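You operate a simulated robot arm through the tools that you are given. There is no shell and no other tool.

The job below is to be done with a simulated two-armed robot. You get a single attempt, and the scene is never put back.

## Task
Finish the short tape strip and roll it down.
Fine: the strip is on the carton of caps; the dispenser is set down on its old spot, the roller upright into its rest. Set down upright: tape dispenser, hand roller.

It is judged by the outcome, as a careful person would: the job done as asked, and still so three seconds after it is handed in. It fails if anything else is knocked over, pushed out of place, dropped, spilled or broken. Lids that push on must go on centred and level and be pressed home; caps that screw on are set level and turned clockwise until they are tight.

## Robot
Two 7-joint arms with two-finger grippers on one trunk that stands fixed in place. Base frame: the origin is at the foot of the trunk, x ahead of it, y to its left, z up. Units: mm, degrees, N and s.
The left shoulder is at [50, 191, 1217], the right one opposite. With the tool pointing down near the work surface each hand reaches from about 100 to 700 mm from the base axis, measured 20 degrees to its own side. Payload 2.69 kg a hand.
Tool frame (each hand has its own): the origin (TCP) lies between the finger pads and is the grasp point; the fingertips stand 20 mm ahead of it; z points along the fingers, y is the line along which they close. The gripper opens to 100 mm; its body begins 63 mm behind the TCP.
Orientation is that of the tool frame in the base frame, as a unit quaternion [w, x, y, z]. With the fingers straight down and closing along the base's y, the tool's x points along the base's -x, its y along +y and its z along -z.

## Interface
- The arms move only by the tool move_arm. It takes "left_targets", "right_targets" or both (then of equal length, played together; a hand with none holds still); each is a list of rows, each an object (a shift or turn left out is 0, a gripper value left out holds the last) with "dp": the shift along the tool's x, y, z in mm, a list of three; "turn": the turn, a rotation vector about the tool's x, y, z in degrees, a list of three. In form: [{"dp": [tx, ty, tz], "turn": [rx, ry, rz]}, ...]. A call has 1 to 20 rows; each row shifts and turns the commanded pose from where the row before left it, along the tool's axes as they then stand. "left_grip" and "right_grip" are, for a hand that has rows, the gripper command, from -1 (fully open) to 1 (shut), values between in proportion, set as the call begins (left out, the last holds). Each row takes 0.2 s and may step no farther than 50 mm and 8.6 degrees from the row before; otherwise, or with a gripper value out of range, the whole call is refused. A pose out of reach is approached as far as the arm can. The call stops where the force on the tool passes 40 N (or 10 N more than at its start, if that is more) or the arm is blocked; 0.2 s more then pass. Each finger travels about 153 mm/s and halts on what it meets, pressing with about 34 N; the grip force reading is that of the motor and also rises with nothing between the fingers. The clock runs only during rows and for 0.2 s after the last one: add rows that do not move to give the fingers time. The reply holds the time, the measured pose of the TCP, the force on the tool along the base axes, the opening and the grip force, in the units named above and with some noise, with the torque about the TCP (base axes, N m) and any sound that the robot's microphone picked up.
- Cameras (640 x 400 px; columns grow to the right, rows downward): "scene" is now at [121.3, 33.9, 1395.6]; the picture's right is [0.40, -0.92, 0.00], its down [-0.47, -0.20, -0.86] and it looks along [0.79, 0.34, -0.51] (base axes); focal length 266 px, centre (320, 200). "left" rides on the left gripper at [70, 19, -99] in its tool frame; the picture's right is [-0.26, 0.97, 0.00], its down [-0.75, -0.20, -0.63] and it looks along [-0.61, -0.16, 0.78] (tool axes); focal length 230 px, centre (320, 200). "right" rides on the right gripper at [70, -19, -99] in its tool frame; the picture's right is [0.26, 0.97, 0.00], its down [-0.75, 0.20, -0.63] and it looks along [-0.61, 0.16, 0.78] (tool axes); focal length 230 px, centre (320, 200). There is no depth. A picture from a camera that has moved, and an enlarged one, comes with that camera's place and axes in the base frame and with its lens.
- snapshot(camera): a new picture of that camera. The clock stands still meanwhile.
- lift_body(by): slides the trunk up (or, below 0, down) by that many mm; the arms and the scene camera ride with it, the base frame stays. It gives what a move gives, with no picture.
- pan_tilt(pan, tilt): turns the head with the scene camera to pan (to the left, within 80 degrees either way) and tilt (down, from -29 to 69), counted from straight ahead of the robot. It gives what a move gives.
- inspect(camera, box): a new picture of the part [left, top, right, bottom] of that camera's present view, enlarged. The clock stands still meanwhile.
- sign_off(): hands the job in; it is judged then, once.

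Places have to be worked out from the pictures, the camera data and where the tool is seen. Open the grippers and draw the arms clear of the work before you hand the job in, unless the task says otherwise.

The tools are called after "Emit:" by a JSON object that holds its "op" and its "data". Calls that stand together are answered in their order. move_arm: Moves the arms, as the interface text tells. Its arguments: {"type":"object","properties":{"left_targets":{"type":"array","items":{"type":"object","properties":{"dp":{"type":"array","items":{"type":"number"}},"turn":{"type":"array","items":{"type":"number"}}}}},"left_grip":{"type":"number"},"right_targets":{"type":"array","items":{"type":"object","properties":{"dp":{"type":"array","items":{"type":"number"}},"turn":{"type":"array","items":{"type":"number"}}}}},"right_grip":{"type":"number"}},"required":[]} The other tools are called the same way: lift_body (by) moves the trunk up or down; pan_tilt (pan, tilt) turns the head that bears the scene camera; snapshot (camera) takes a picture; inspect (camera, box) takes an enlarged picture of a part of a camera's view; sign_off () hands the job in.

At the start:

```text
time: 0.0
left_tool_pos: [328.8, 440.6, 1277.5]
left_orientation: [-0.001, 0.0, 1.0, -0.002]
left_force: [0.0, 0.2, 0.4]
left_torque: [-0.01, -0.03, -0.03]
left_finger_gap: 100.2
left_gripper_force: 0.1
right_tool_pos: [376.8, 20.6, 1219.6]
right_orientation: [0.0, 0.0, 1.0, 0.0]
right_force: [-0.7, -0.8, 0.4]
right_torque: [0.0, 0.01, 0.03]
right_finger_gap: 100.2
right_gripper_force: 0.0
trunk travel left (down, up): [-275.0, 48.0]
head pan, tilt (commanded): [23.5, 30.9]
```

scene: 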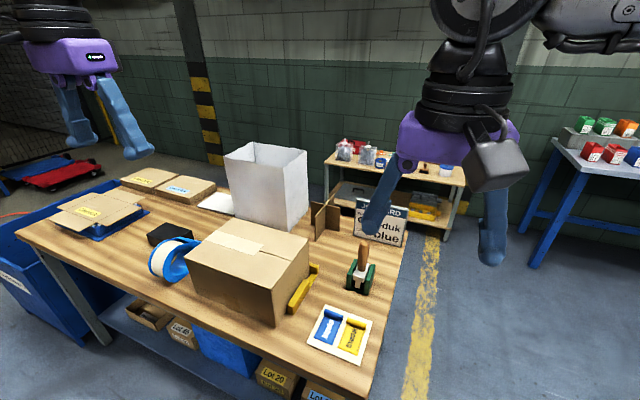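
right: 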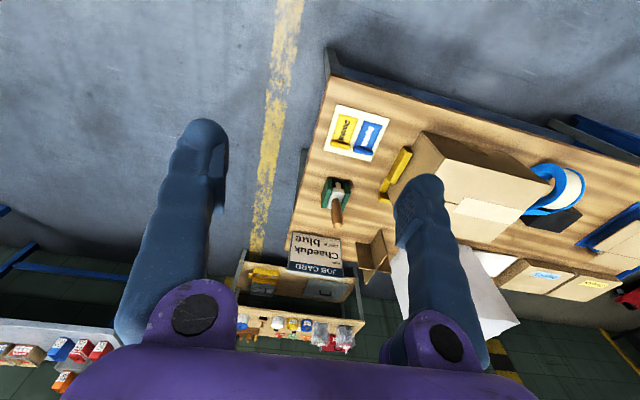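
left: 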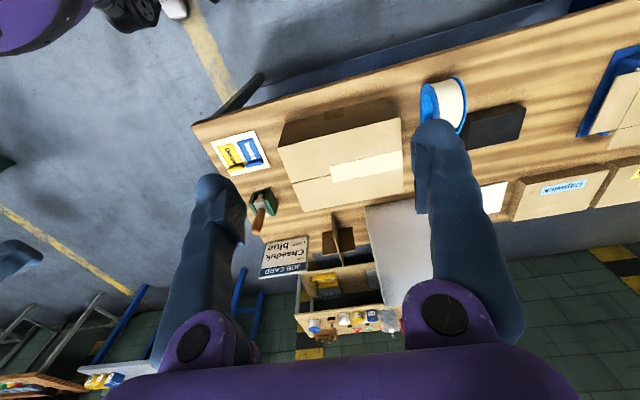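

I'll begin by looking closer at the bench: the carton with a short tape strip, the blue tape dispenser, the roller in its green rest and the job card.

Emit:
{"op": "inspect", "data": {"camera": "scene", "box": [140, 200, 340, 325]}}

Emit:
{"op": "inspect", "data": {"camera": "scene", "box": [280, 180, 440, 280]}}

Emit:
{"op": "inspect", "data": {"camera": "scene", "box": [290, 280, 410, 380]}}

Emit:
{"op": "inspect", "data": {"camera": "left", "box": [180, 60, 580, 310]}}

Emit:
{"op": "inspect", "data": {"camera": "right", "box": [280, 60, 640, 285]}}

```text
3.20 times, centred on (240, 262) of scene
camera zoom: at [121.3, 33.9, 1395.6], right [0.4, -0.92, 0.0], down [-0.47, -0.2, -0.86], along [0.79, 0.34, -0.51], focal length 852 px, centre (576, 0)
```

zoom: 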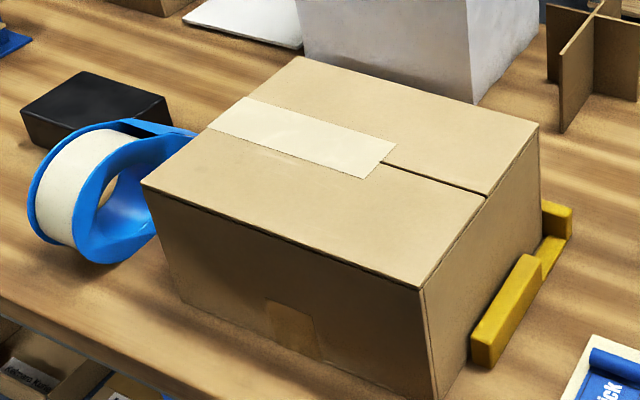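

```text
4.00 times, centred on (360, 230) of scene
camera zoom: at [121.3, 33.9, 1395.6], right [0.4, -0.92, 0.0], down [-0.47, -0.2, -0.86], along [0.79, 0.34, -0.51], focal length 1065 px, centre (160, 80)
```

zoom: 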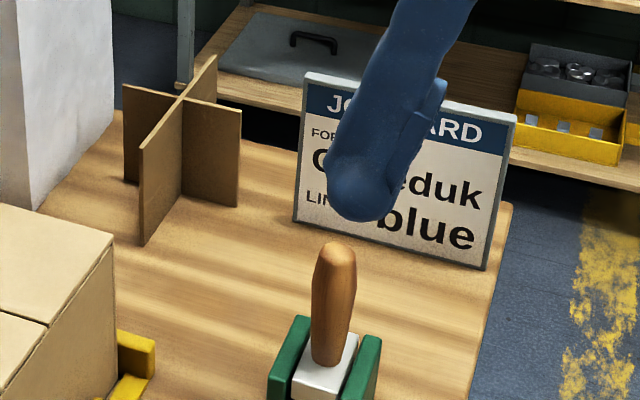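

```text
4.00 times, centred on (350, 330) of scene
camera zoom: at [121.3, 33.9, 1395.6], right [0.4, -0.92, 0.0], down [-0.47, -0.2, -0.86], along [0.79, 0.34, -0.51], focal length 1065 px, centre (200, -320)
```

zoom: 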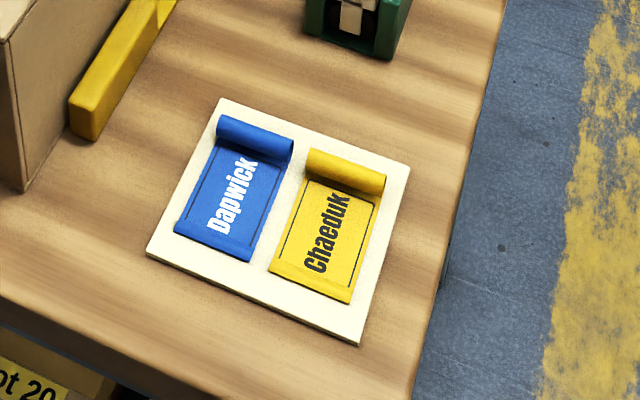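

```text
1.60 times, centred on (380, 185) of left
camera zoom: at [260.4, 460.5, 1377.5], right [0.26, 0.97, 0.0], down [0.75, -0.2, 0.63], along [0.61, -0.16, -0.78], focal length 368 px, centre (224, 224)
```

zoom: 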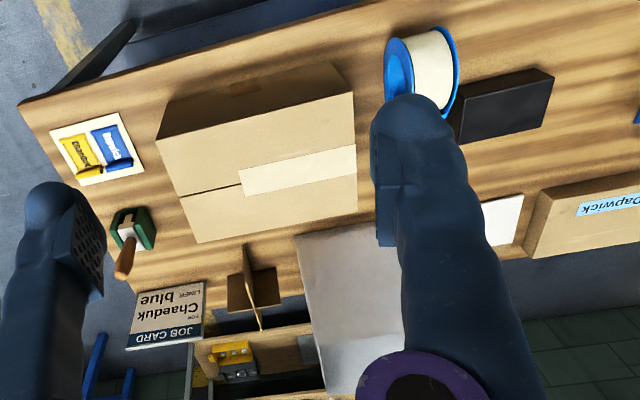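

```text
1.78 times, centred on (460, 172) of right
camera zoom: at [305.0, 1.9, 1319.0], right [-0.26, 0.97, 0.0], down [0.75, 0.2, 0.63], along [0.61, 0.16, -0.78], focal length 409 px, centre (71, 249)
```

zoom: 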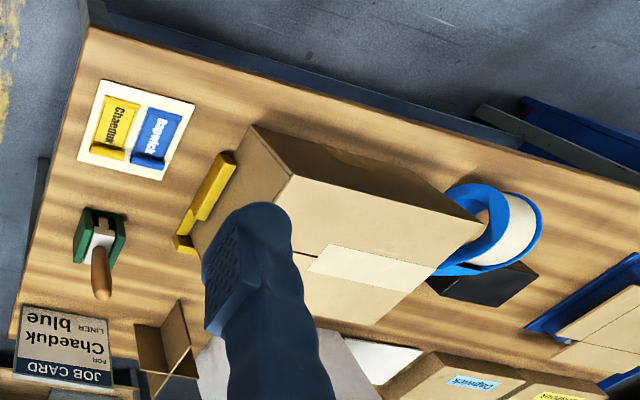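

The carton's top works out to about z 893, x 467–670, y 306–586, with the seam along y at x≈570; the strip runs from the left edge to y≈415. I'll zoom hard on the dispenser, the strip end and the roller.

Emit:
{"op": "inspect", "data": {"camera": "scene", "box": [144, 230, 208, 290]}}

Emit:
{"op": "inspect", "data": {"camera": "left", "box": [405, 65, 535, 146]}}

Emit:
{"op": "inspect", "data": {"camera": "right", "box": [500, 150, 620, 225]}}

Emit:
{"op": "inspect", "data": {"camera": "scene", "box": [330, 235, 394, 300]}}

Emit:
{"op": "inspect", "data": {"camera": "right", "box": [300, 160, 380, 240]}}

Emit:
{"op": "inspect", "data": {"camera": "scene", "box": [235, 225, 320, 278]}}

```text
6.67 times, centred on (176, 260) of scene
camera zoom: at [121.3, 33.9, 1395.6], right [0.4, -0.92, 0.0], down [-0.47, -0.2, -0.86], along [0.79, 0.34, -0.51], focal length 1775 px, centre (1280, -200)
```

zoom: 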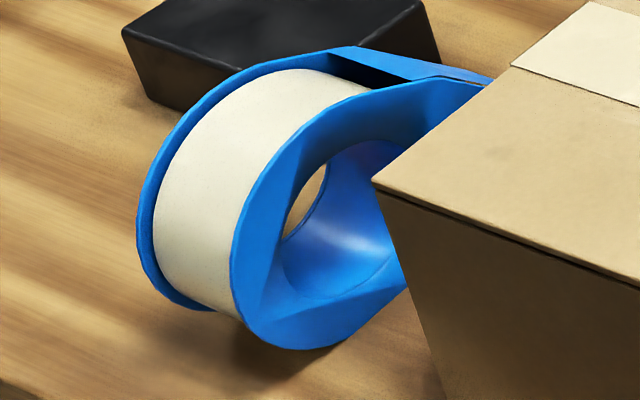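

```text
4.92 times, centred on (470, 106) of left
camera zoom: at [260.4, 460.5, 1377.5], right [0.26, 0.97, 0.0], down [0.75, -0.2, 0.63], along [0.61, -0.16, -0.78], focal length 1133 px, centre (-418, 665)
```

zoom: 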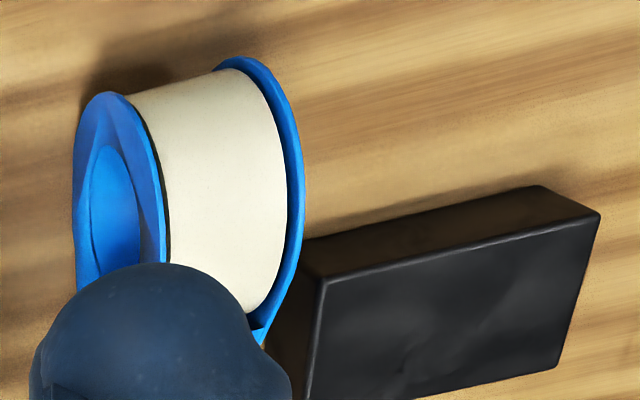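

```text
5.33 times, centred on (560, 188) of right
camera zoom: at [305.0, 1.9, 1319.0], right [-0.26, 0.97, 0.0], down [0.75, 0.2, 0.63], along [0.61, 0.16, -0.78], focal length 1227 px, centre (-960, 267)
```

zoom: 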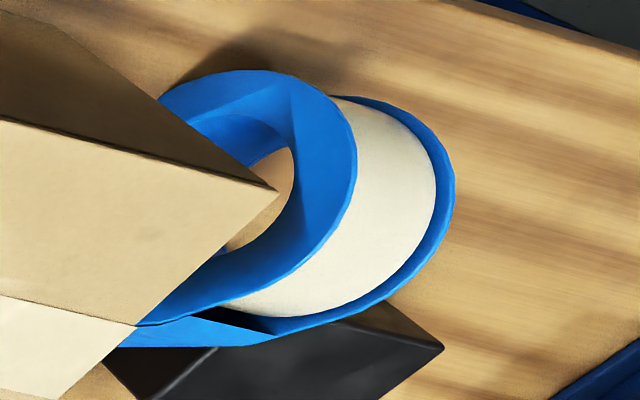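

```text
6.15 times, centred on (362, 268) of scene
camera zoom: at [121.3, 33.9, 1395.6], right [0.4, -0.92, 0.0], down [-0.47, -0.2, -0.86], along [0.79, 0.34, -0.51], focal length 1639 px, centre (62, -215)
```

zoom: 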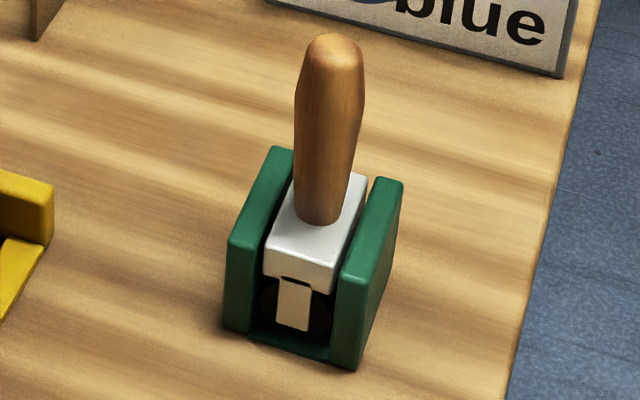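

```text
5.00 times, centred on (340, 200) of right
camera zoom: at [305.0, 1.9, 1319.0], right [-0.26, 0.97, 0.0], down [0.75, 0.2, 0.63], along [0.61, 0.16, -0.78], focal length 1150 px, centre (220, 200)
```

zoom: 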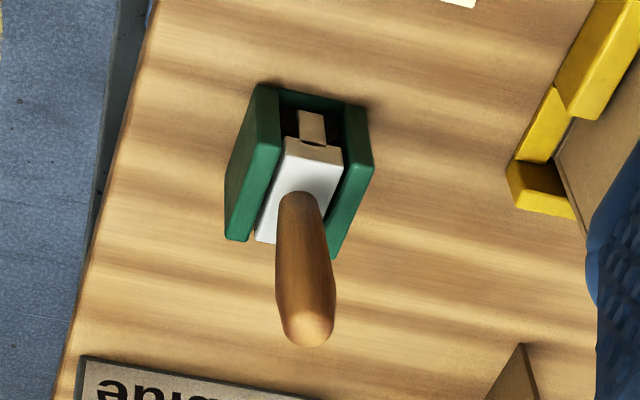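

```text
7.53 times, centred on (278, 252) of scene
camera zoom: at [121.3, 33.9, 1395.6], right [0.4, -0.92, 0.0], down [-0.47, -0.2, -0.86], along [0.79, 0.34, -0.51], focal length 2005 px, centre (640, -188)
```

zoom: 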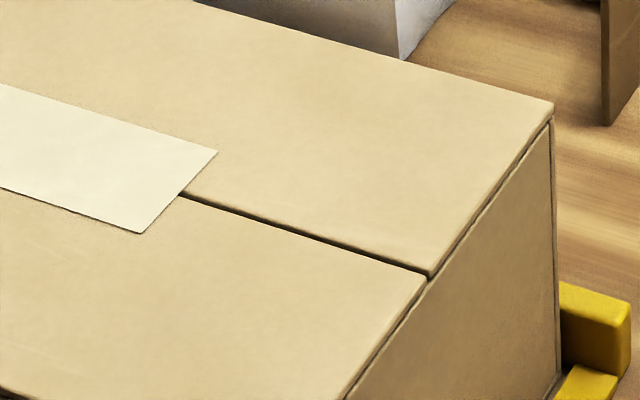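

The dispenser is a pair of blue side plates with the roll between them and its nose pointing away (+x), left of the carton. I'll bring the left hand over and down a bit to see it better and triangulate.

Emit:
{"op": "move_arm", "data": {"left_targets": [{"dp": [0, 30, 33]}, {"dp": [0, 30, 33]}, {"dp": [0, 30, 33]}, {"dp": [0, 30, 33]}, {"dp": [0, 30, 33]}, {"dp": [0, 30, 33]}]}}

Emit:
{"op": "snapshot", "data": {"camera": "left"}}

Emit:
{"op": "snapshot", "data": {"camera": "scene"}}

```text
time: 1.4
left_tool_pos: [329.7, 621.0, 1079.1]
left_orientation: [-0.001, 0.0, 1.0, -0.001]
left_force: [-0.1, 1.3, 0.5]
left_torque: [0.02, -0.01, 0.0]
left_finger_gap: 100.3
left_gripper_force: 0.0
right_tool_pos: [375.6, 21.3, 1219.3]
right_orientation: [0.0, 0.001, 1.0, 0.0]
right_force: [0.4, -0.4, 0.2]
right_torque: [-0.01, -0.02, 0.01]
right_finger_gap: 99.6
right_gripper_force: 0.0
trunk travel left (down, up): [-275.0, 48.0]
head pan, tilt (commanded): [23.5, 30.9]
```

```text
taken
camera left: at [260.8, 642.4, 1178.7], right [0.26, 0.97, 0.0], down [0.75, -0.2, 0.63], along [0.61, -0.16, -0.78], focal length 230 px, centre (320, 200)
```

left: 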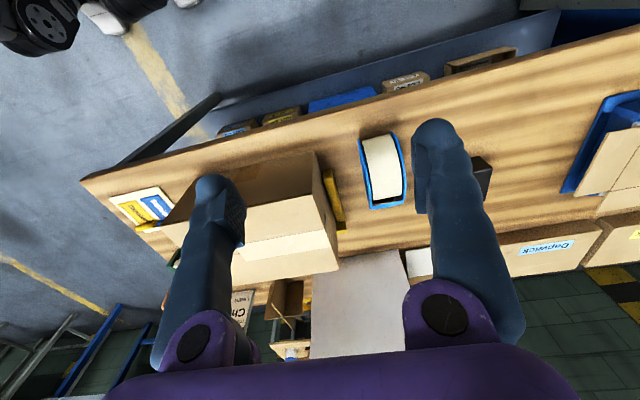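

```text
taken
camera scene: at [121.4, 34.5, 1395.6], right [0.4, -0.92, 0.0], down [-0.47, -0.21, -0.86], along [0.79, 0.34, -0.51], focal length 266 px, centre (320, 200)
```

scene: 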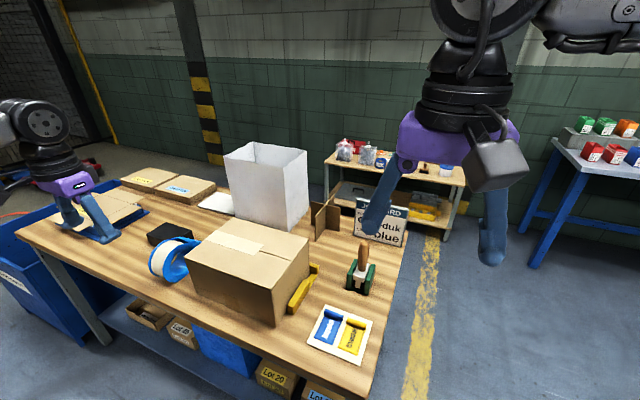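

From above, the dispenser sits just left of the carton with another yellow bracket between them. I'll zoom in on it.

Emit:
{"op": "inspect", "data": {"camera": "left", "box": [310, 120, 438, 216]}}

Emit:
{"op": "inspect", "data": {"camera": "left", "box": [220, 180, 350, 290]}}

```text
4.17 times, centred on (374, 168) of left
camera zoom: at [260.8, 642.4, 1178.7], right [0.26, 0.97, 0.0], down [0.75, -0.2, 0.63], along [0.61, -0.16, -0.78], focal length 959 px, centre (95, 333)
```

zoom: 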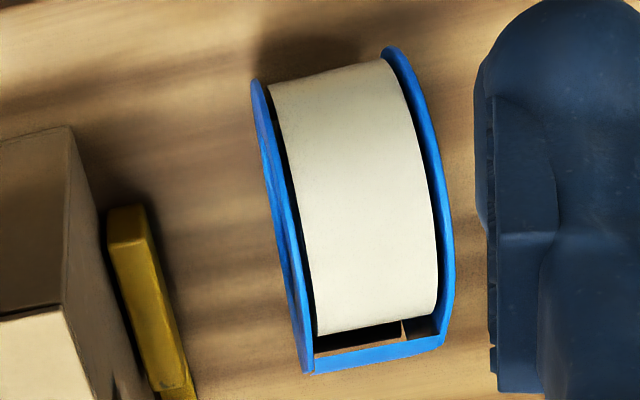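

```text
3.64 times, centred on (285, 235) of left
camera zoom: at [260.8, 642.4, 1178.7], right [0.26, 0.97, 0.0], down [0.75, -0.2, 0.63], along [0.61, -0.16, -0.78], focal length 837 px, centre (447, 73)
```

zoom: 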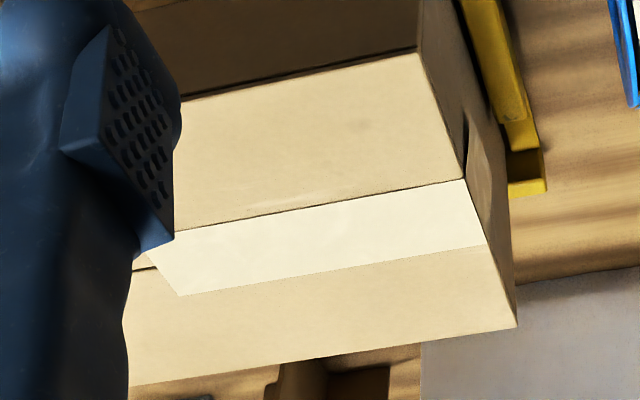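

I put the dispenser at x≈442–588, y≈661–721, z≈760–868, and the roller handle at about [695,149], with its top at z≈916. I'll bring the right hand's camera closer to the roller and the free end of the seam.

Emit:
{"op": "move_arm", "data": {"right_targets": [{"dp": [-27, 13, 34]}, {"dp": [-27, 13, 34]}, {"dp": [-27, 13, 34]}, {"dp": [-27, 13, 34]}, {"dp": [-27, 13, 34]}, {"dp": [-27, 13, 34]}]}}

Emit:
{"op": "snapshot", "data": {"camera": "right"}}

Emit:
{"op": "inspect", "data": {"camera": "right", "box": [260, 120, 420, 220]}}

```text
time: 2.8
left_tool_pos: [331.0, 621.4, 1079.0]
left_orientation: [0.0, -0.001, 1.0, 0.0]
left_force: [-0.2, 0.4, -0.7]
left_torque: [-0.04, 0.01, -0.03]
left_finger_gap: 100.1
left_gripper_force: 0.1
right_tool_pos: [539.1, 100.5, 1014.5]
right_orientation: [-0.001, 0.0, 1.0, 0.0]
right_force: [0.1, -0.1, -0.8]
right_torque: [0.02, 0.07, 0.02]
right_finger_gap: 100.1
right_gripper_force: 0.1
trunk travel left (down, up): [-275.0, 48.0]
head pan, tilt (commanded): [23.5, 30.9]
```

```text
taken
camera right: at [468.5, 81.4, 1113.7], right [-0.26, 0.97, 0.0], down [0.75, 0.2, 0.63], along [0.61, 0.16, -0.78], focal length 230 px, centre (320, 200)
```

right: 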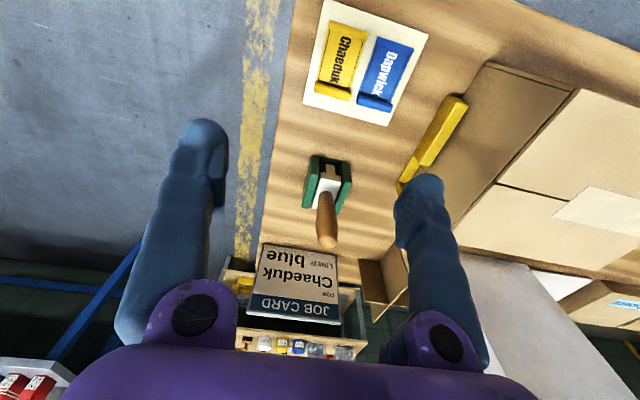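

```text
4.00 times, centred on (340, 170) of right
camera zoom: at [468.5, 81.4, 1113.7], right [-0.26, 0.97, 0.0], down [0.75, 0.2, 0.63], along [0.61, 0.16, -0.78], focal length 920 px, centre (240, 320)
```

zoom: 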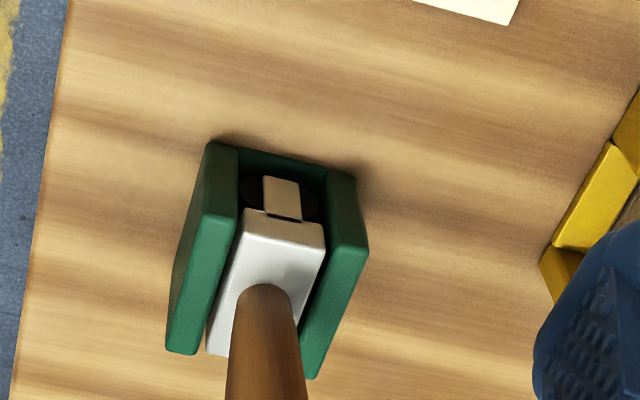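

The roller's wheel appears to be a cylinder lying roughly along x in the rest, so it rolls along y like the seam. Now I'll bring the left hand over the dispenser, still well above it, to measure it properly.

Emit:
{"op": "move_arm", "data": {"left_targets": [{"dp": [-27.25, 17.5, 29.75]}, {"dp": [-27.25, 17.5, 29.75]}, {"dp": [-27.25, 17.5, 29.75]}, {"dp": [-27.25, 17.5, 29.75]}]}}

Emit:
{"op": "snapshot", "data": {"camera": "left"}}

Emit:
{"op": "inspect", "data": {"camera": "scene", "box": [130, 190, 290, 290]}}

```text
time: 3.8
left_tool_pos: [438.4, 692.0, 959.5]
left_orientation: [0.0, 0.0, 1.0, 0.0]
left_force: [-1.0, 0.1, -0.3]
left_torque: [-0.01, 0.01, -0.01]
left_finger_gap: 99.7
left_gripper_force: 0.0
right_tool_pos: [539.7, 99.2, 1014.5]
right_orientation: [0.0, 0.0, 1.0, 0.0]
right_force: [-0.4, 0.3, -0.1]
right_torque: [0.01, 0.04, 0.02]
right_finger_gap: 99.9
right_gripper_force: 0.0
trunk travel left (down, up): [-275.0, 48.0]
head pan, tilt (commanded): [23.5, 30.9]
```

```text
taken
camera left: at [369.0, 711.6, 1059.8], right [0.26, 0.97, 0.0], down [0.75, -0.2, 0.63], along [0.61, -0.16, -0.78], focal length 230 px, centre (320, 200)
```

left: 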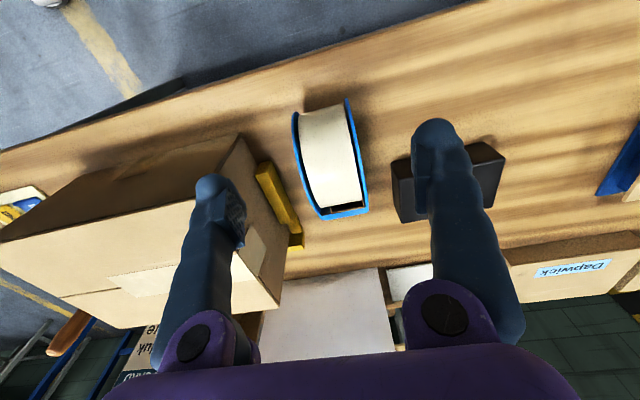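

```text
4.00 times, centred on (210, 240) of scene
camera zoom: at [122.1, 34.2, 1395.6], right [0.4, -0.92, 0.0], down [-0.47, -0.2, -0.86], along [0.79, 0.34, -0.51], focal length 1065 px, centre (760, 40)
```

zoom: 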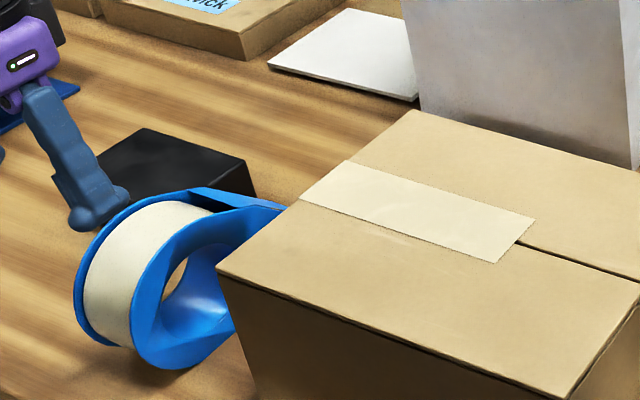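

Pose is reached exactly as commanded. I'll zoom the left camera onto the dispenser to measure it.

Emit:
{"op": "inspect", "data": {"camera": "left", "box": [262, 85, 406, 229]}}

Emit:
{"op": "inspect", "data": {"camera": "left", "box": [300, 180, 390, 230]}}

```text
2.78 times, centred on (334, 157) of left
camera zoom: at [369.0, 711.6, 1059.8], right [0.26, 0.97, 0.0], down [0.75, -0.2, 0.63], along [0.61, -0.16, -0.78], focal length 639 px, centre (281, 319)
```

zoom: 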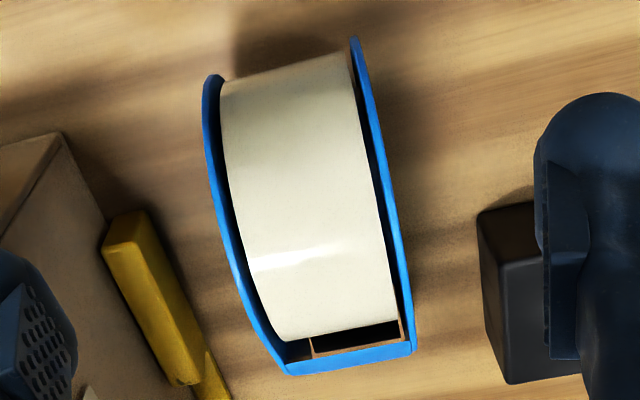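

```text
7.11 times, centred on (345, 205) of left
camera zoom: at [369.0, 711.6, 1059.8], right [0.26, 0.97, 0.0], down [0.75, -0.2, 0.63], along [0.61, -0.16, -0.78], focal length 1636 px, centre (142, 164)
```

zoom: 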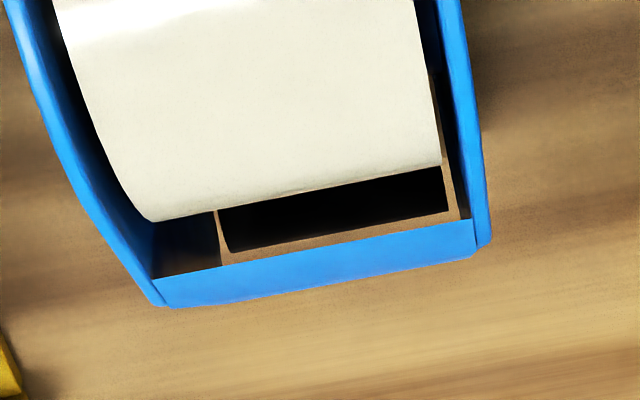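

The dispenser is centred at y≈690, plates about 60 mm apart, nose bar at x≈588. I'll look at the carton's left face to see how the strip starts there, and at the patch on its front.

Emit:
{"op": "inspect", "data": {"camera": "left", "box": [220, 200, 320, 310]}}

Emit:
{"op": "inspect", "data": {"camera": "scene", "box": [180, 260, 300, 335]}}

Emit:
{"op": "inspect", "data": {"camera": "right", "box": [390, 60, 640, 250]}}

```text
3.64 times, centred on (270, 255) of left
camera zoom: at [369.0, 711.6, 1059.8], right [0.26, 0.97, 0.0], down [0.75, -0.2, 0.63], along [0.61, -0.16, -0.78], focal length 837 px, centre (502, 0)
```

zoom: 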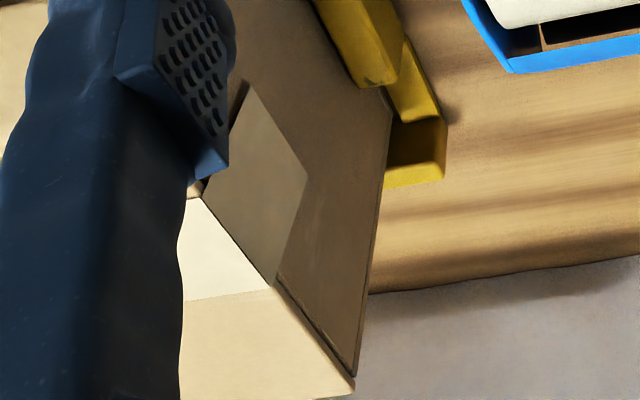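

```text
5.33 times, centred on (240, 298) of scene
camera zoom: at [122.1, 34.2, 1395.6], right [0.4, -0.92, 0.0], down [-0.47, -0.2, -0.86], along [0.79, 0.34, -0.51], focal length 1420 px, centre (747, -320)
```

zoom: 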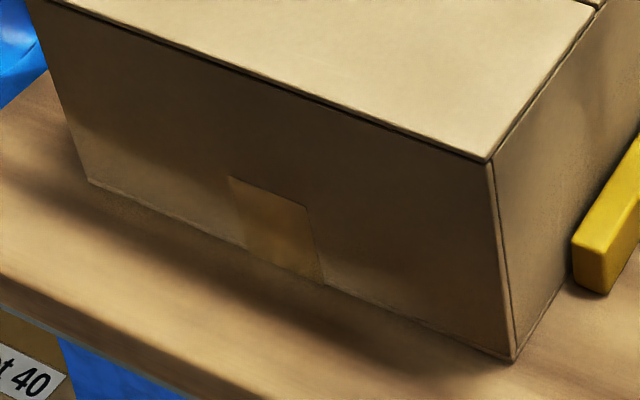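

```text
2.11 times, centred on (515, 155) of right
camera zoom: at [468.5, 81.0, 1113.9], right [-0.26, 0.97, 0.0], down [0.75, 0.2, 0.63], along [0.61, 0.16, -0.78], focal length 484 px, centre (-90, 295)
```

zoom: 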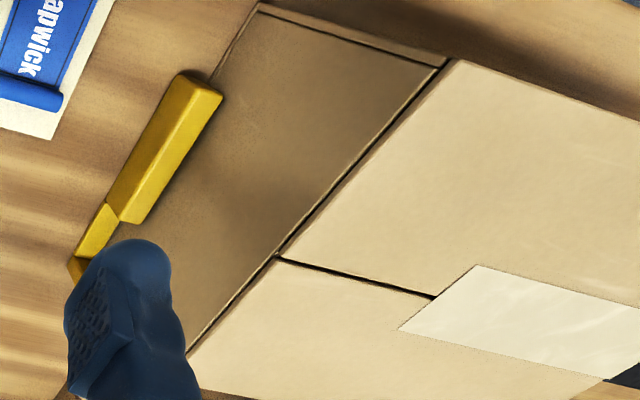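

The strip folds down about 50 mm onto the left face and stops at y≈415, leaving the seam open to the right edge. Before grasping I'll retract the right arm and check that the left hand can yaw 90° over the seam, as needed to lay tape along y.

Emit:
{"op": "move_arm", "data": {"left_targets": [{"dp": [0, 0, -45]}, {"dp": [-9, -40, -7]}, {"dp": [-9, -40, -7]}, {"dp": [-9, -40, -7]}, {"dp": [-9, -40, -7]}, {"dp": [-9, -40, -7]}, {"dp": [-9, -40, -7]}, {"dp": [-9, -40, -7]}, {"dp": [-9, -40, -7]}, {"dp": [-9, -40, -7]}], "right_targets": [{"dp": [24, -30, -13.6]}, {"dp": [24, -30, -13.6]}, {"dp": [24, -30, -13.6]}, {"dp": [24, -30, -13.6]}, {"dp": [24, -30, -13.6]}, {"dp": [24, -30, -13.6]}, {"dp": [24, -30, -13.6]}, {"dp": [24, -30, -13.6]}, {"dp": [24, -30, -13.6]}, {"dp": [24, -30, -13.6]}]}}

Emit:
{"op": "move_arm", "data": {"left_targets": [{"turn": [0, 0, -8.5]}, {"turn": [0, 0, -8.5]}, {"turn": [0, 0, -8.5]}, {"turn": [0, 0, -8.5]}, {"turn": [0, 0, -8.5]}, {"turn": [0, 0, -8.5]}, {"turn": [0, 0, -8.5]}, {"turn": [0, 0, -8.5]}, {"turn": [0, 0, -8.5]}, {"turn": [0, 0, -8.5]}, {"turn": [0, 0, -5]}]}}

Emit:
{"op": "snapshot", "data": {"camera": "left"}}

Emit:
{"op": "snapshot", "data": {"camera": "scene"}}

```text
time: 6.0
left_tool_pos: [520.6, 328.9, 1068.7]
left_orientation: [0.001, -0.002, 1.0, 0.0]
left_force: [0.5, -0.3, 0.1]
left_torque: [0.04, 0.01, 0.03]
left_finger_gap: 100.2
left_gripper_force: 0.1
right_tool_pos: [296.9, -203.4, 1151.1]
right_orientation: [0.0, 0.0, 1.0, 0.001]
right_force: [-0.1, -0.3, -0.3]
right_torque: [0.05, 0.03, 0.01]
right_finger_gap: 100.0
right_gripper_force: 0.0
trunk travel left (down, up): [-275.0, 48.0]
head pan, tilt (commanded): [23.5, 30.9]
```

```text
time: 8.4
left_tool_pos: [520.1, 330.6, 1067.6]
left_orientation: [0.001, 0.708, -0.706, 0.0]
left_force: [0.3, 0.9, 1.2]
left_torque: [-0.03, -0.02, 0.0]
left_finger_gap: 100.1
left_gripper_force: 0.0
right_tool_pos: [299.0, -202.3, 1152.2]
right_orientation: [0.0, 0.0, 1.0, 0.0]
right_force: [0.7, 0.8, 1.2]
right_torque: [0.0, 0.01, 0.03]
right_finger_gap: 100.0
right_gripper_force: 0.1
trunk travel left (down, up): [-275.0, 48.0]
head pan, tilt (commanded): [23.5, 30.9]
```

```text
taken
camera left: at [501.6, 262.2, 1168.3], right [-0.97, 0.26, 0.0], down [0.2, 0.75, 0.63], along [0.16, 0.61, -0.78], focal length 230 px, centre (320, 200)
```

left: 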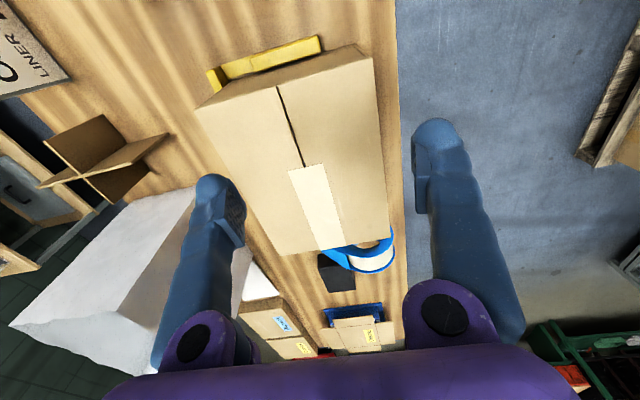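

```text
taken
camera scene: at [121.3, 34.0, 1395.7], right [0.4, -0.92, 0.0], down [-0.47, -0.2, -0.86], along [0.79, 0.34, -0.51], focal length 266 px, centre (320, 200)
```

scene: 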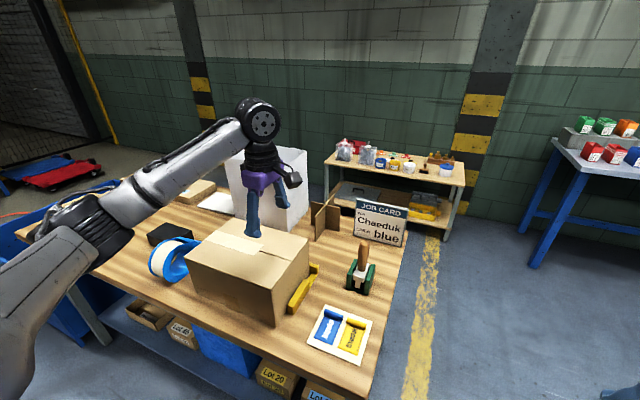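

Yaw of +90° works. From here the seam, strip and right edge are well seen, so I'll zoom in to measure them.

Emit:
{"op": "inspect", "data": {"camera": "left", "box": [190, 30, 410, 260]}}

Emit:
{"op": "inspect", "data": {"camera": "left", "box": [310, 220, 410, 300]}}

```text
1.74 times, centred on (300, 145) of left
camera zoom: at [501.6, 262.2, 1168.3], right [-0.97, 0.26, 0.0], down [0.2, 0.75, 0.63], along [0.16, 0.61, -0.78], focal length 400 px, centre (355, 296)
```

zoom: 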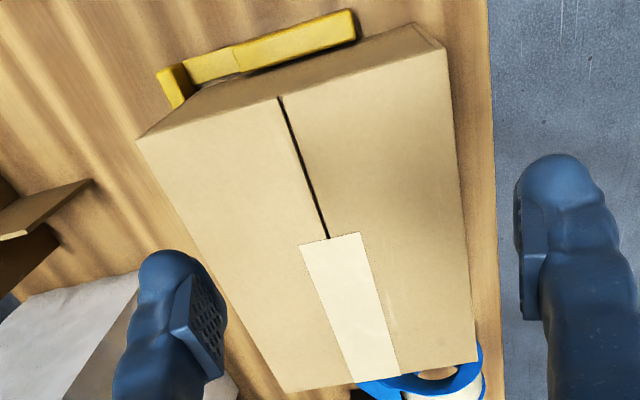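

```text
5.00 times, centred on (360, 260) of left
camera zoom: at [501.6, 262.2, 1168.3], right [-0.97, 0.26, 0.0], down [0.2, 0.75, 0.63], along [0.16, 0.61, -0.78], focal length 1150 px, centre (120, -100)
```

zoom: 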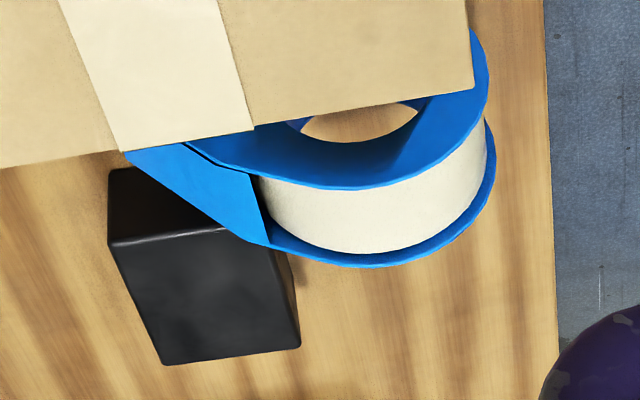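

The seam lies at x≈565, the strip is x 538–589 and ends at y≈416, and the carton's right edge is at y≈308. The dispenser front looks like a sloped face going down toward +x, so I'll move closer with this yaw to see its side profile.

Emit:
{"op": "move_arm", "data": {"left_targets": [{"dp": [-43, -14, 11.6]}, {"dp": [-43, -14, 11.6]}, {"dp": [-43, -14, 11.6]}, {"dp": [-43, -14, 11.6]}, {"dp": [-43, -14, 11.6]}]}}

Emit:
{"op": "snapshot", "data": {"camera": "left"}}

Emit:
{"op": "inspect", "data": {"camera": "left", "box": [240, 110, 432, 230]}}

```text
time: 9.6
left_tool_pos: [588.7, 545.1, 1008.7]
left_orientation: [0.001, 0.707, -0.707, 0.0]
left_force: [-0.5, -0.5, -0.2]
left_torque: [0.01, 0.01, 0.01]
left_finger_gap: 99.9
left_gripper_force: 0.0
right_tool_pos: [299.5, -202.0, 1151.2]
right_orientation: [-0.001, 0.0, 1.0, 0.0]
right_force: [0.5, -0.1, 0.2]
right_torque: [-0.01, 0.01, -0.02]
right_finger_gap: 99.9
right_gripper_force: 0.1
trunk travel left (down, up): [-275.0, 48.0]
head pan, tilt (commanded): [23.5, 30.9]
```

```text
taken
camera left: at [570.8, 476.7, 1109.3], right [-0.97, 0.26, 0.0], down [0.2, 0.75, 0.63], along [0.16, 0.61, -0.78], focal length 230 px, centre (320, 200)
```

left: 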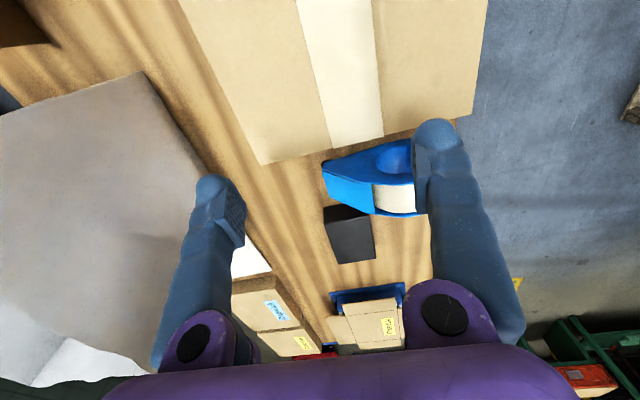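

```text
3.33 times, centred on (336, 170) of left
camera zoom: at [570.8, 476.7, 1109.3], right [-0.97, 0.26, 0.0], down [0.2, 0.75, 0.63], along [0.16, 0.61, -0.78], focal length 767 px, centre (267, 300)
```

zoom: 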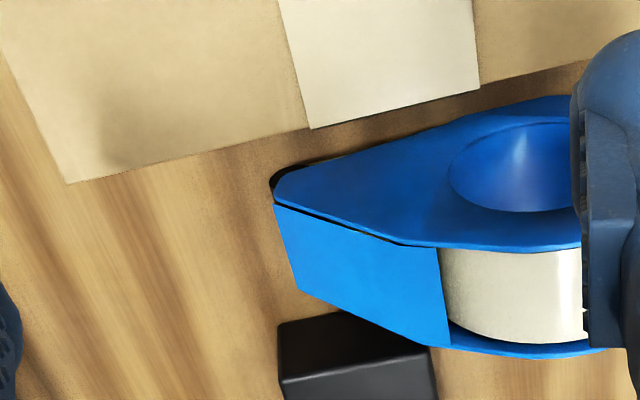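

Now the shape is clear: a teardrop side profile with a flat base, roll centre near [495,690,815], and the nose tip at about [617,690,790], with a sloped cover above it. I'll grasp across the plates with fingers tilted 30° forward, so that later, with the nose pitched down, the hand is vertical; first I retreat and re-orient.

Emit:
{"op": "move_arm", "data": {"left_targets": [{"dp": [-29, 32, -2]}, {"dp": [-29, 32, -2]}, {"dp": [-29, 32, -2]}, {"dp": [-29, 32, -2]}, {"dp": [-29, 31, -2]}, {"turn": [0, 0, 8.5]}, {"turn": [0, 0, 8.5]}, {"turn": [0, 0, 8.5]}, {"turn": [0, 0, 8.5]}, {"turn": [0, 0, 8.5]}, {"turn": [0, 0, 8.5]}, {"turn": [0, 0, 8.5]}, {"turn": [0, 0, 8.5]}, {"turn": [0, 0, 8.5]}, {"turn": [0, 0, 8.5]}, {"turn": [0, 0, 5]}]}}

Emit:
{"op": "move_arm", "data": {"left_targets": [{"turn": [0, -7.5, 0]}, {"turn": [0, -7.5, 0]}, {"turn": [0, -7.5, 0]}, {"turn": [0, -7.5, 0]}]}}

Emit:
{"op": "snapshot", "data": {"camera": "left"}}

```text
time: 13.0
left_tool_pos: [430.4, 689.3, 1018.9]
left_orientation: [0.0, 0.001, 1.0, -0.001]
left_force: [0.1, -0.1, -0.8]
left_torque: [0.0, 0.03, 0.03]
left_finger_gap: 100.0
left_gripper_force: 0.1
right_tool_pos: [299.4, -202.4, 1150.2]
right_orientation: [0.001, 0.0, 1.0, 0.0]
right_force: [-0.7, 0.7, -0.6]
right_torque: [0.0, 0.02, 0.01]
right_finger_gap: 100.0
right_gripper_force: 0.0
trunk travel left (down, up): [-275.0, 48.0]
head pan, tilt (commanded): [23.5, 30.9]
```

```text
time: 14.0
left_tool_pos: [431.3, 690.8, 1019.1]
left_orientation: [0.26, 0.0, 0.966, -0.002]
left_force: [0.2, 0.4, 0.1]
left_torque: [0.03, 0.02, -0.01]
left_finger_gap: 99.9
left_gripper_force: 0.1
right_tool_pos: [299.3, -200.5, 1151.5]
right_orientation: [0.0, 0.001, 1.0, 0.0]
right_force: [0.0, 0.2, -0.3]
right_torque: [-0.03, 0.02, -0.01]
right_finger_gap: 100.0
right_gripper_force: 0.0
trunk travel left (down, up): [-275.0, 48.0]
head pan, tilt (commanded): [23.5, 30.9]
```

```text
taken
camera left: at [321.1, 710.3, 1072.0], right [0.22, 0.97, 0.13], down [0.33, -0.2, 0.92], along [0.92, -0.16, -0.37], focal length 230 px, centre (320, 200)
```

left: 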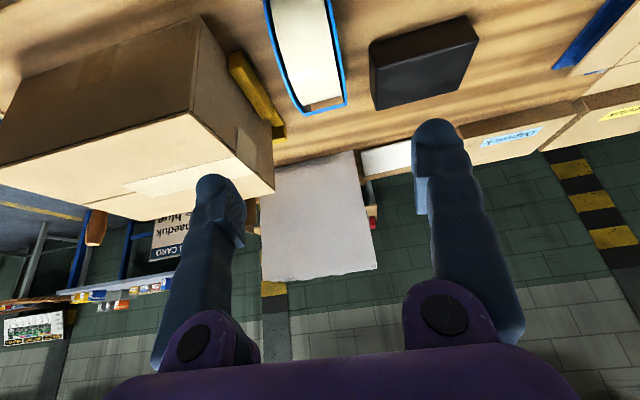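

Orientation is right (fingers 30° forward). I'll line up and advance most of the way along the fingers, then look before closing in.

Emit:
{"op": "move_arm", "data": {"left_targets": [{"dp": [15, -1, 0]}, {"dp": [0, 0, 40]}, {"dp": [0, 0, 40]}, {"dp": [0, 0, 40]}]}}

Emit:
{"op": "snapshot", "data": {"camera": "left"}}

Emit:
{"op": "inspect", "data": {"camera": "scene", "box": [100, 170, 260, 290]}}

```text
time: 15.0
left_tool_pos: [479.0, 689.1, 911.1]
left_orientation: [0.259, -0.001, 0.966, 0.0]
left_force: [0.3, -0.5, 0.2]
left_torque: [0.06, -0.02, 0.02]
left_finger_gap: 99.9
left_gripper_force: 0.1
right_tool_pos: [299.7, -200.9, 1151.0]
right_orientation: [0.0, 0.0, 1.0, -0.001]
right_force: [-0.2, 0.2, 0.1]
right_torque: [0.0, 0.01, 0.01]
right_finger_gap: 100.1
right_gripper_force: 0.0
trunk travel left (down, up): [-275.0, 48.0]
head pan, tilt (commanded): [23.5, 30.9]
```

```text
taken
camera left: at [368.8, 709.0, 962.4], right [0.22, 0.97, 0.13], down [0.34, -0.2, 0.92], along [0.92, -0.16, -0.37], focal length 230 px, centre (320, 200)
```

left: 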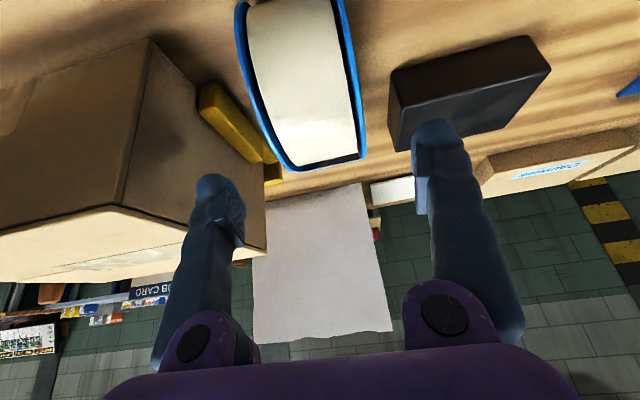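

```text
3.33 times, centred on (180, 230) of scene
camera zoom: at [122.0, 34.3, 1395.6], right [0.4, -0.92, 0.0], down [-0.47, -0.2, -0.86], along [0.79, 0.34, -0.51], focal length 888 px, centre (787, 100)
```

zoom: 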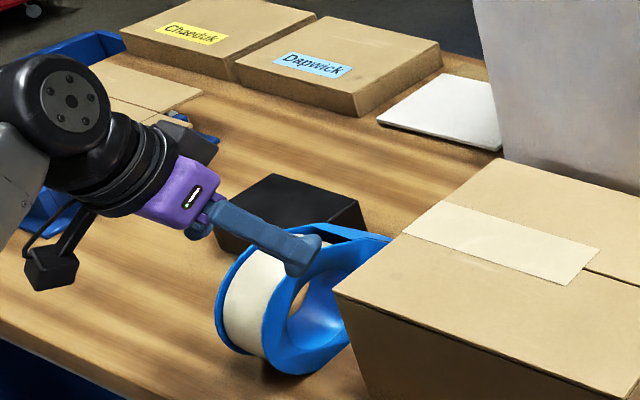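

The hand is centred on the dispenser to within a couple of mm. I'll advance the remaining ~88 mm with fingers open.

Emit:
{"op": "move_arm", "data": {"left_targets": [{"dp": [0, -0.5, 30]}, {"dp": [0, 0, 30]}, {"dp": [0, 0, 28]}]}}

Emit:
{"op": "snapshot", "data": {"camera": "left"}}

Emit:
{"op": "inspect", "data": {"camera": "scene", "box": [120, 200, 240, 290]}}

```text
time: 15.8
left_tool_pos: [521.3, 688.6, 831.9]
left_orientation: [0.259, -0.001, 0.966, 0.0]
left_force: [-0.4, -0.1, -0.4]
left_torque: [0.03, 0.0, 0.02]
left_finger_gap: 100.0
left_gripper_force: 0.0
right_tool_pos: [299.3, -201.2, 1150.6]
right_orientation: [0.0, 0.0, 1.0, 0.0]
right_force: [-0.2, 0.1, -1.1]
right_torque: [0.03, 0.02, -0.03]
right_finger_gap: 100.0
right_gripper_force: 0.1
trunk travel left (down, up): [-275.0, 48.0]
head pan, tilt (commanded): [23.5, 30.9]
```

```text
taken
camera left: at [413.1, 708.3, 884.4], right [0.22, 0.97, 0.13], down [0.34, -0.2, 0.92], along [0.92, -0.16, -0.37], focal length 230 px, centre (320, 200)
```

left: 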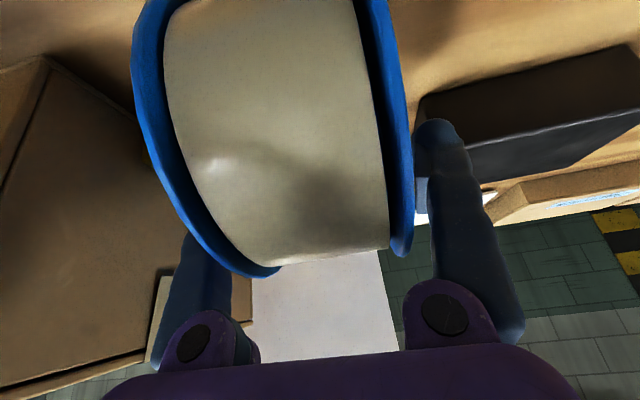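

```text
4.44 times, centred on (180, 245) of scene
camera zoom: at [121.9, 34.2, 1395.6], right [0.4, -0.92, 0.0], down [-0.47, -0.2, -0.86], along [0.79, 0.34, -0.51], focal length 1184 px, centre (942, 0)
```

zoom: 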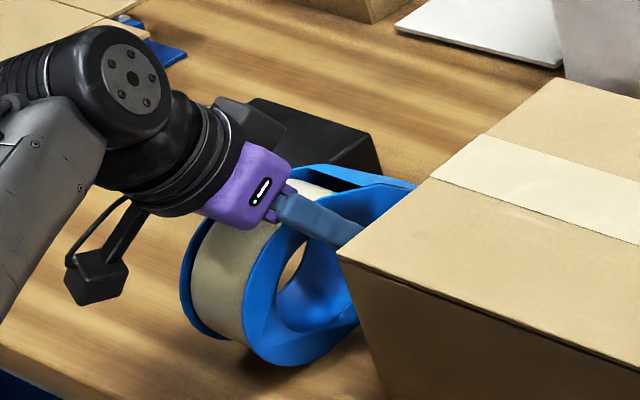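

The fingers straddle the dispenser's plates with nothing touched. I'll close the gripper and wait for it to settle.

Emit:
{"op": "move_arm", "data": {"left_targets": [{"dp": [0, 0, 0]}, {"dp": [0, 0, 0]}, {"dp": [0, 0, 0]}, {"dp": [0, 0, 0]}], "left_grip": 1}}

Emit:
{"op": "snapshot", "data": {"camera": "left"}}

Emit:
{"op": "inspect", "data": {"camera": "scene", "box": [120, 200, 240, 290]}}

```text
time: 16.8
left_tool_pos: [521.7, 688.1, 833.4]
left_orientation: [0.26, 0.0, 0.966, 0.0]
left_force: [0.2, 1.3, 0.9]
left_torque: [0.07, -0.31, 0.13]
left_finger_gap: 60.0
left_gripper_force: 34.2
right_tool_pos: [298.2, -201.4, 1151.2]
right_orientation: [0.0, 0.0, 1.0, 0.0]
right_force: [0.5, 0.1, 0.3]
right_torque: [-0.01, 0.0, -0.04]
right_finger_gap: 99.9
right_gripper_force: 0.1
trunk travel left (down, up): [-275.0, 48.0]
head pan, tilt (commanded): [23.5, 30.9]
```

```text
taken
camera left: at [412.4, 708.5, 885.3], right [0.22, 0.97, 0.13], down [0.33, -0.2, 0.92], along [0.92, -0.16, -0.37], focal length 230 px, centre (320, 200)
```

left: 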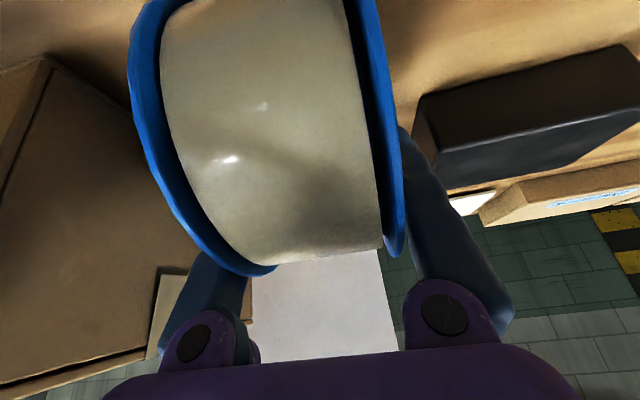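

```text
4.44 times, centred on (180, 245) of scene
camera zoom: at [121.2, 33.9, 1395.7], right [0.4, -0.92, 0.0], down [-0.47, -0.2, -0.86], along [0.79, 0.34, -0.51], focal length 1184 px, centre (942, 0)
```

zoom: 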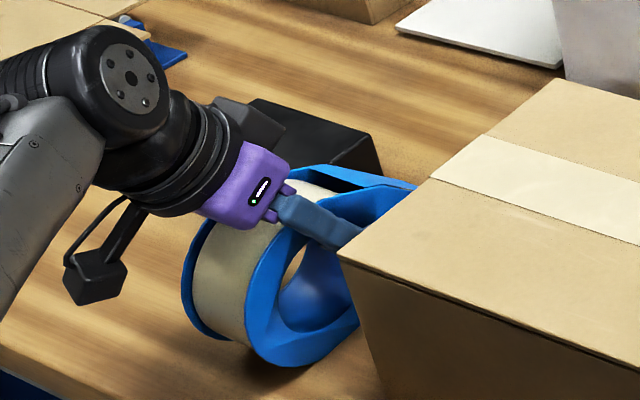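

Gripped with a 60 mm gap and 34 N. It shifted slightly in −y as the fingers centred it, so I'll take the same enlarged view as at the start to quantify that for the return.

Emit:
{"op": "inspect", "data": {"camera": "scene", "box": [144, 230, 208, 290]}}

```text
6.67 times, centred on (176, 260) of scene
camera zoom: at [121.2, 33.9, 1395.7], right [0.4, -0.92, 0.0], down [-0.47, -0.2, -0.86], along [0.79, 0.34, -0.51], focal length 1775 px, centre (1280, -200)
```

zoom: 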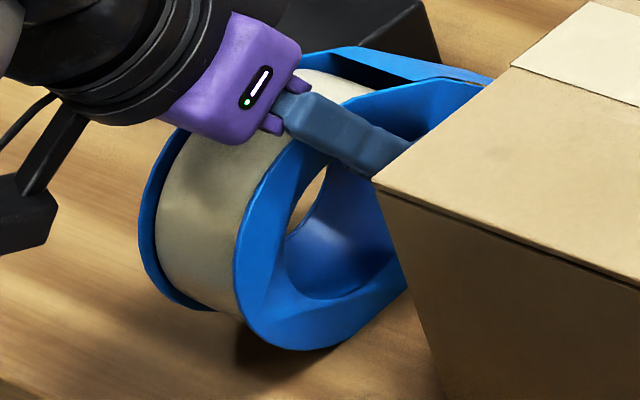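

The shift was only about −1.5 mm in y, so the return pose should be near TCP [521.5, 689.7, 833]. Now I lift straight up.

Emit:
{"op": "move_arm", "data": {"left_targets": [{"dp": [-5, 0, -8.66]}, {"dp": [-10, 0, -17.32]}, {"dp": [-20, 0, -34.64]}, {"dp": [-20, 0, -34.64]}, {"dp": [-20, 0, -34.64]}, {"dp": [-20, 0, -34.64]}]}}

Emit:
{"op": "snapshot", "data": {"camera": "left"}}

Emit:
{"op": "inspect", "data": {"camera": "scene", "box": [100, 120, 260, 290]}}

```text
time: 18.2
left_tool_pos: [522.1, 691.2, 1022.5]
left_orientation: [0.259, -0.001, 0.966, -0.001]
left_force: [0.5, 0.1, -2.1]
left_torque: [0.05, 0.01, -0.02]
left_finger_gap: 60.1
left_gripper_force: 33.9
right_tool_pos: [298.4, -201.9, 1150.4]
right_orientation: [-0.001, 0.001, 1.0, 0.0]
right_force: [-0.2, -0.1, 0.0]
right_torque: [0.04, -0.02, 0.02]
right_finger_gap: 99.9
right_gripper_force: 0.0
trunk travel left (down, up): [-275.0, 48.0]
head pan, tilt (commanded): [23.5, 30.9]
```

```text
taken
camera left: at [413.1, 709.0, 1074.2], right [0.22, 0.97, 0.13], down [0.34, -0.2, 0.92], along [0.92, -0.16, -0.37], focal length 230 px, centre (320, 200)
```

left: 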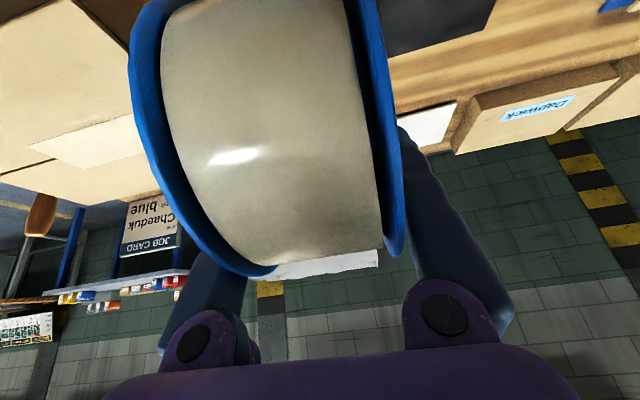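

```text
2.35 times, centred on (180, 205) of scene
camera zoom: at [121.3, 33.6, 1395.6], right [0.4, -0.92, 0.0], down [-0.47, -0.2, -0.86], along [0.79, 0.34, -0.51], focal length 626 px, centre (649, 188)
```

zoom: 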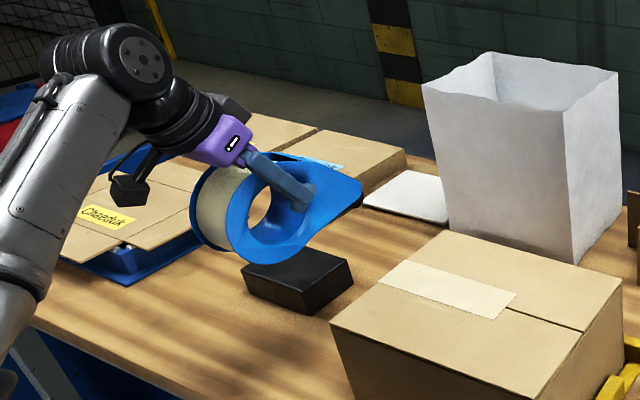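

Lifted cleanly (about 0.25 kg). I'll zoom in on the dispenser's profile and nose now that it's clear of the carton.

Emit:
{"op": "inspect", "data": {"camera": "scene", "box": [140, 175, 204, 240]}}

```text
6.15 times, centred on (172, 208) of scene
camera zoom: at [121.3, 33.6, 1395.6], right [0.4, -0.92, 0.0], down [-0.47, -0.2, -0.86], along [0.79, 0.34, -0.51], focal length 1639 px, centre (1231, 154)
```

zoom: 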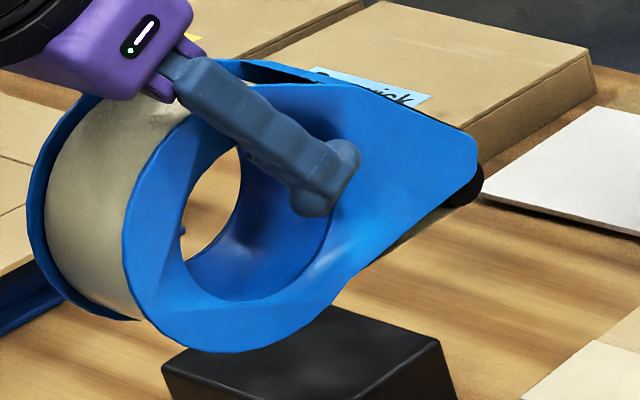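

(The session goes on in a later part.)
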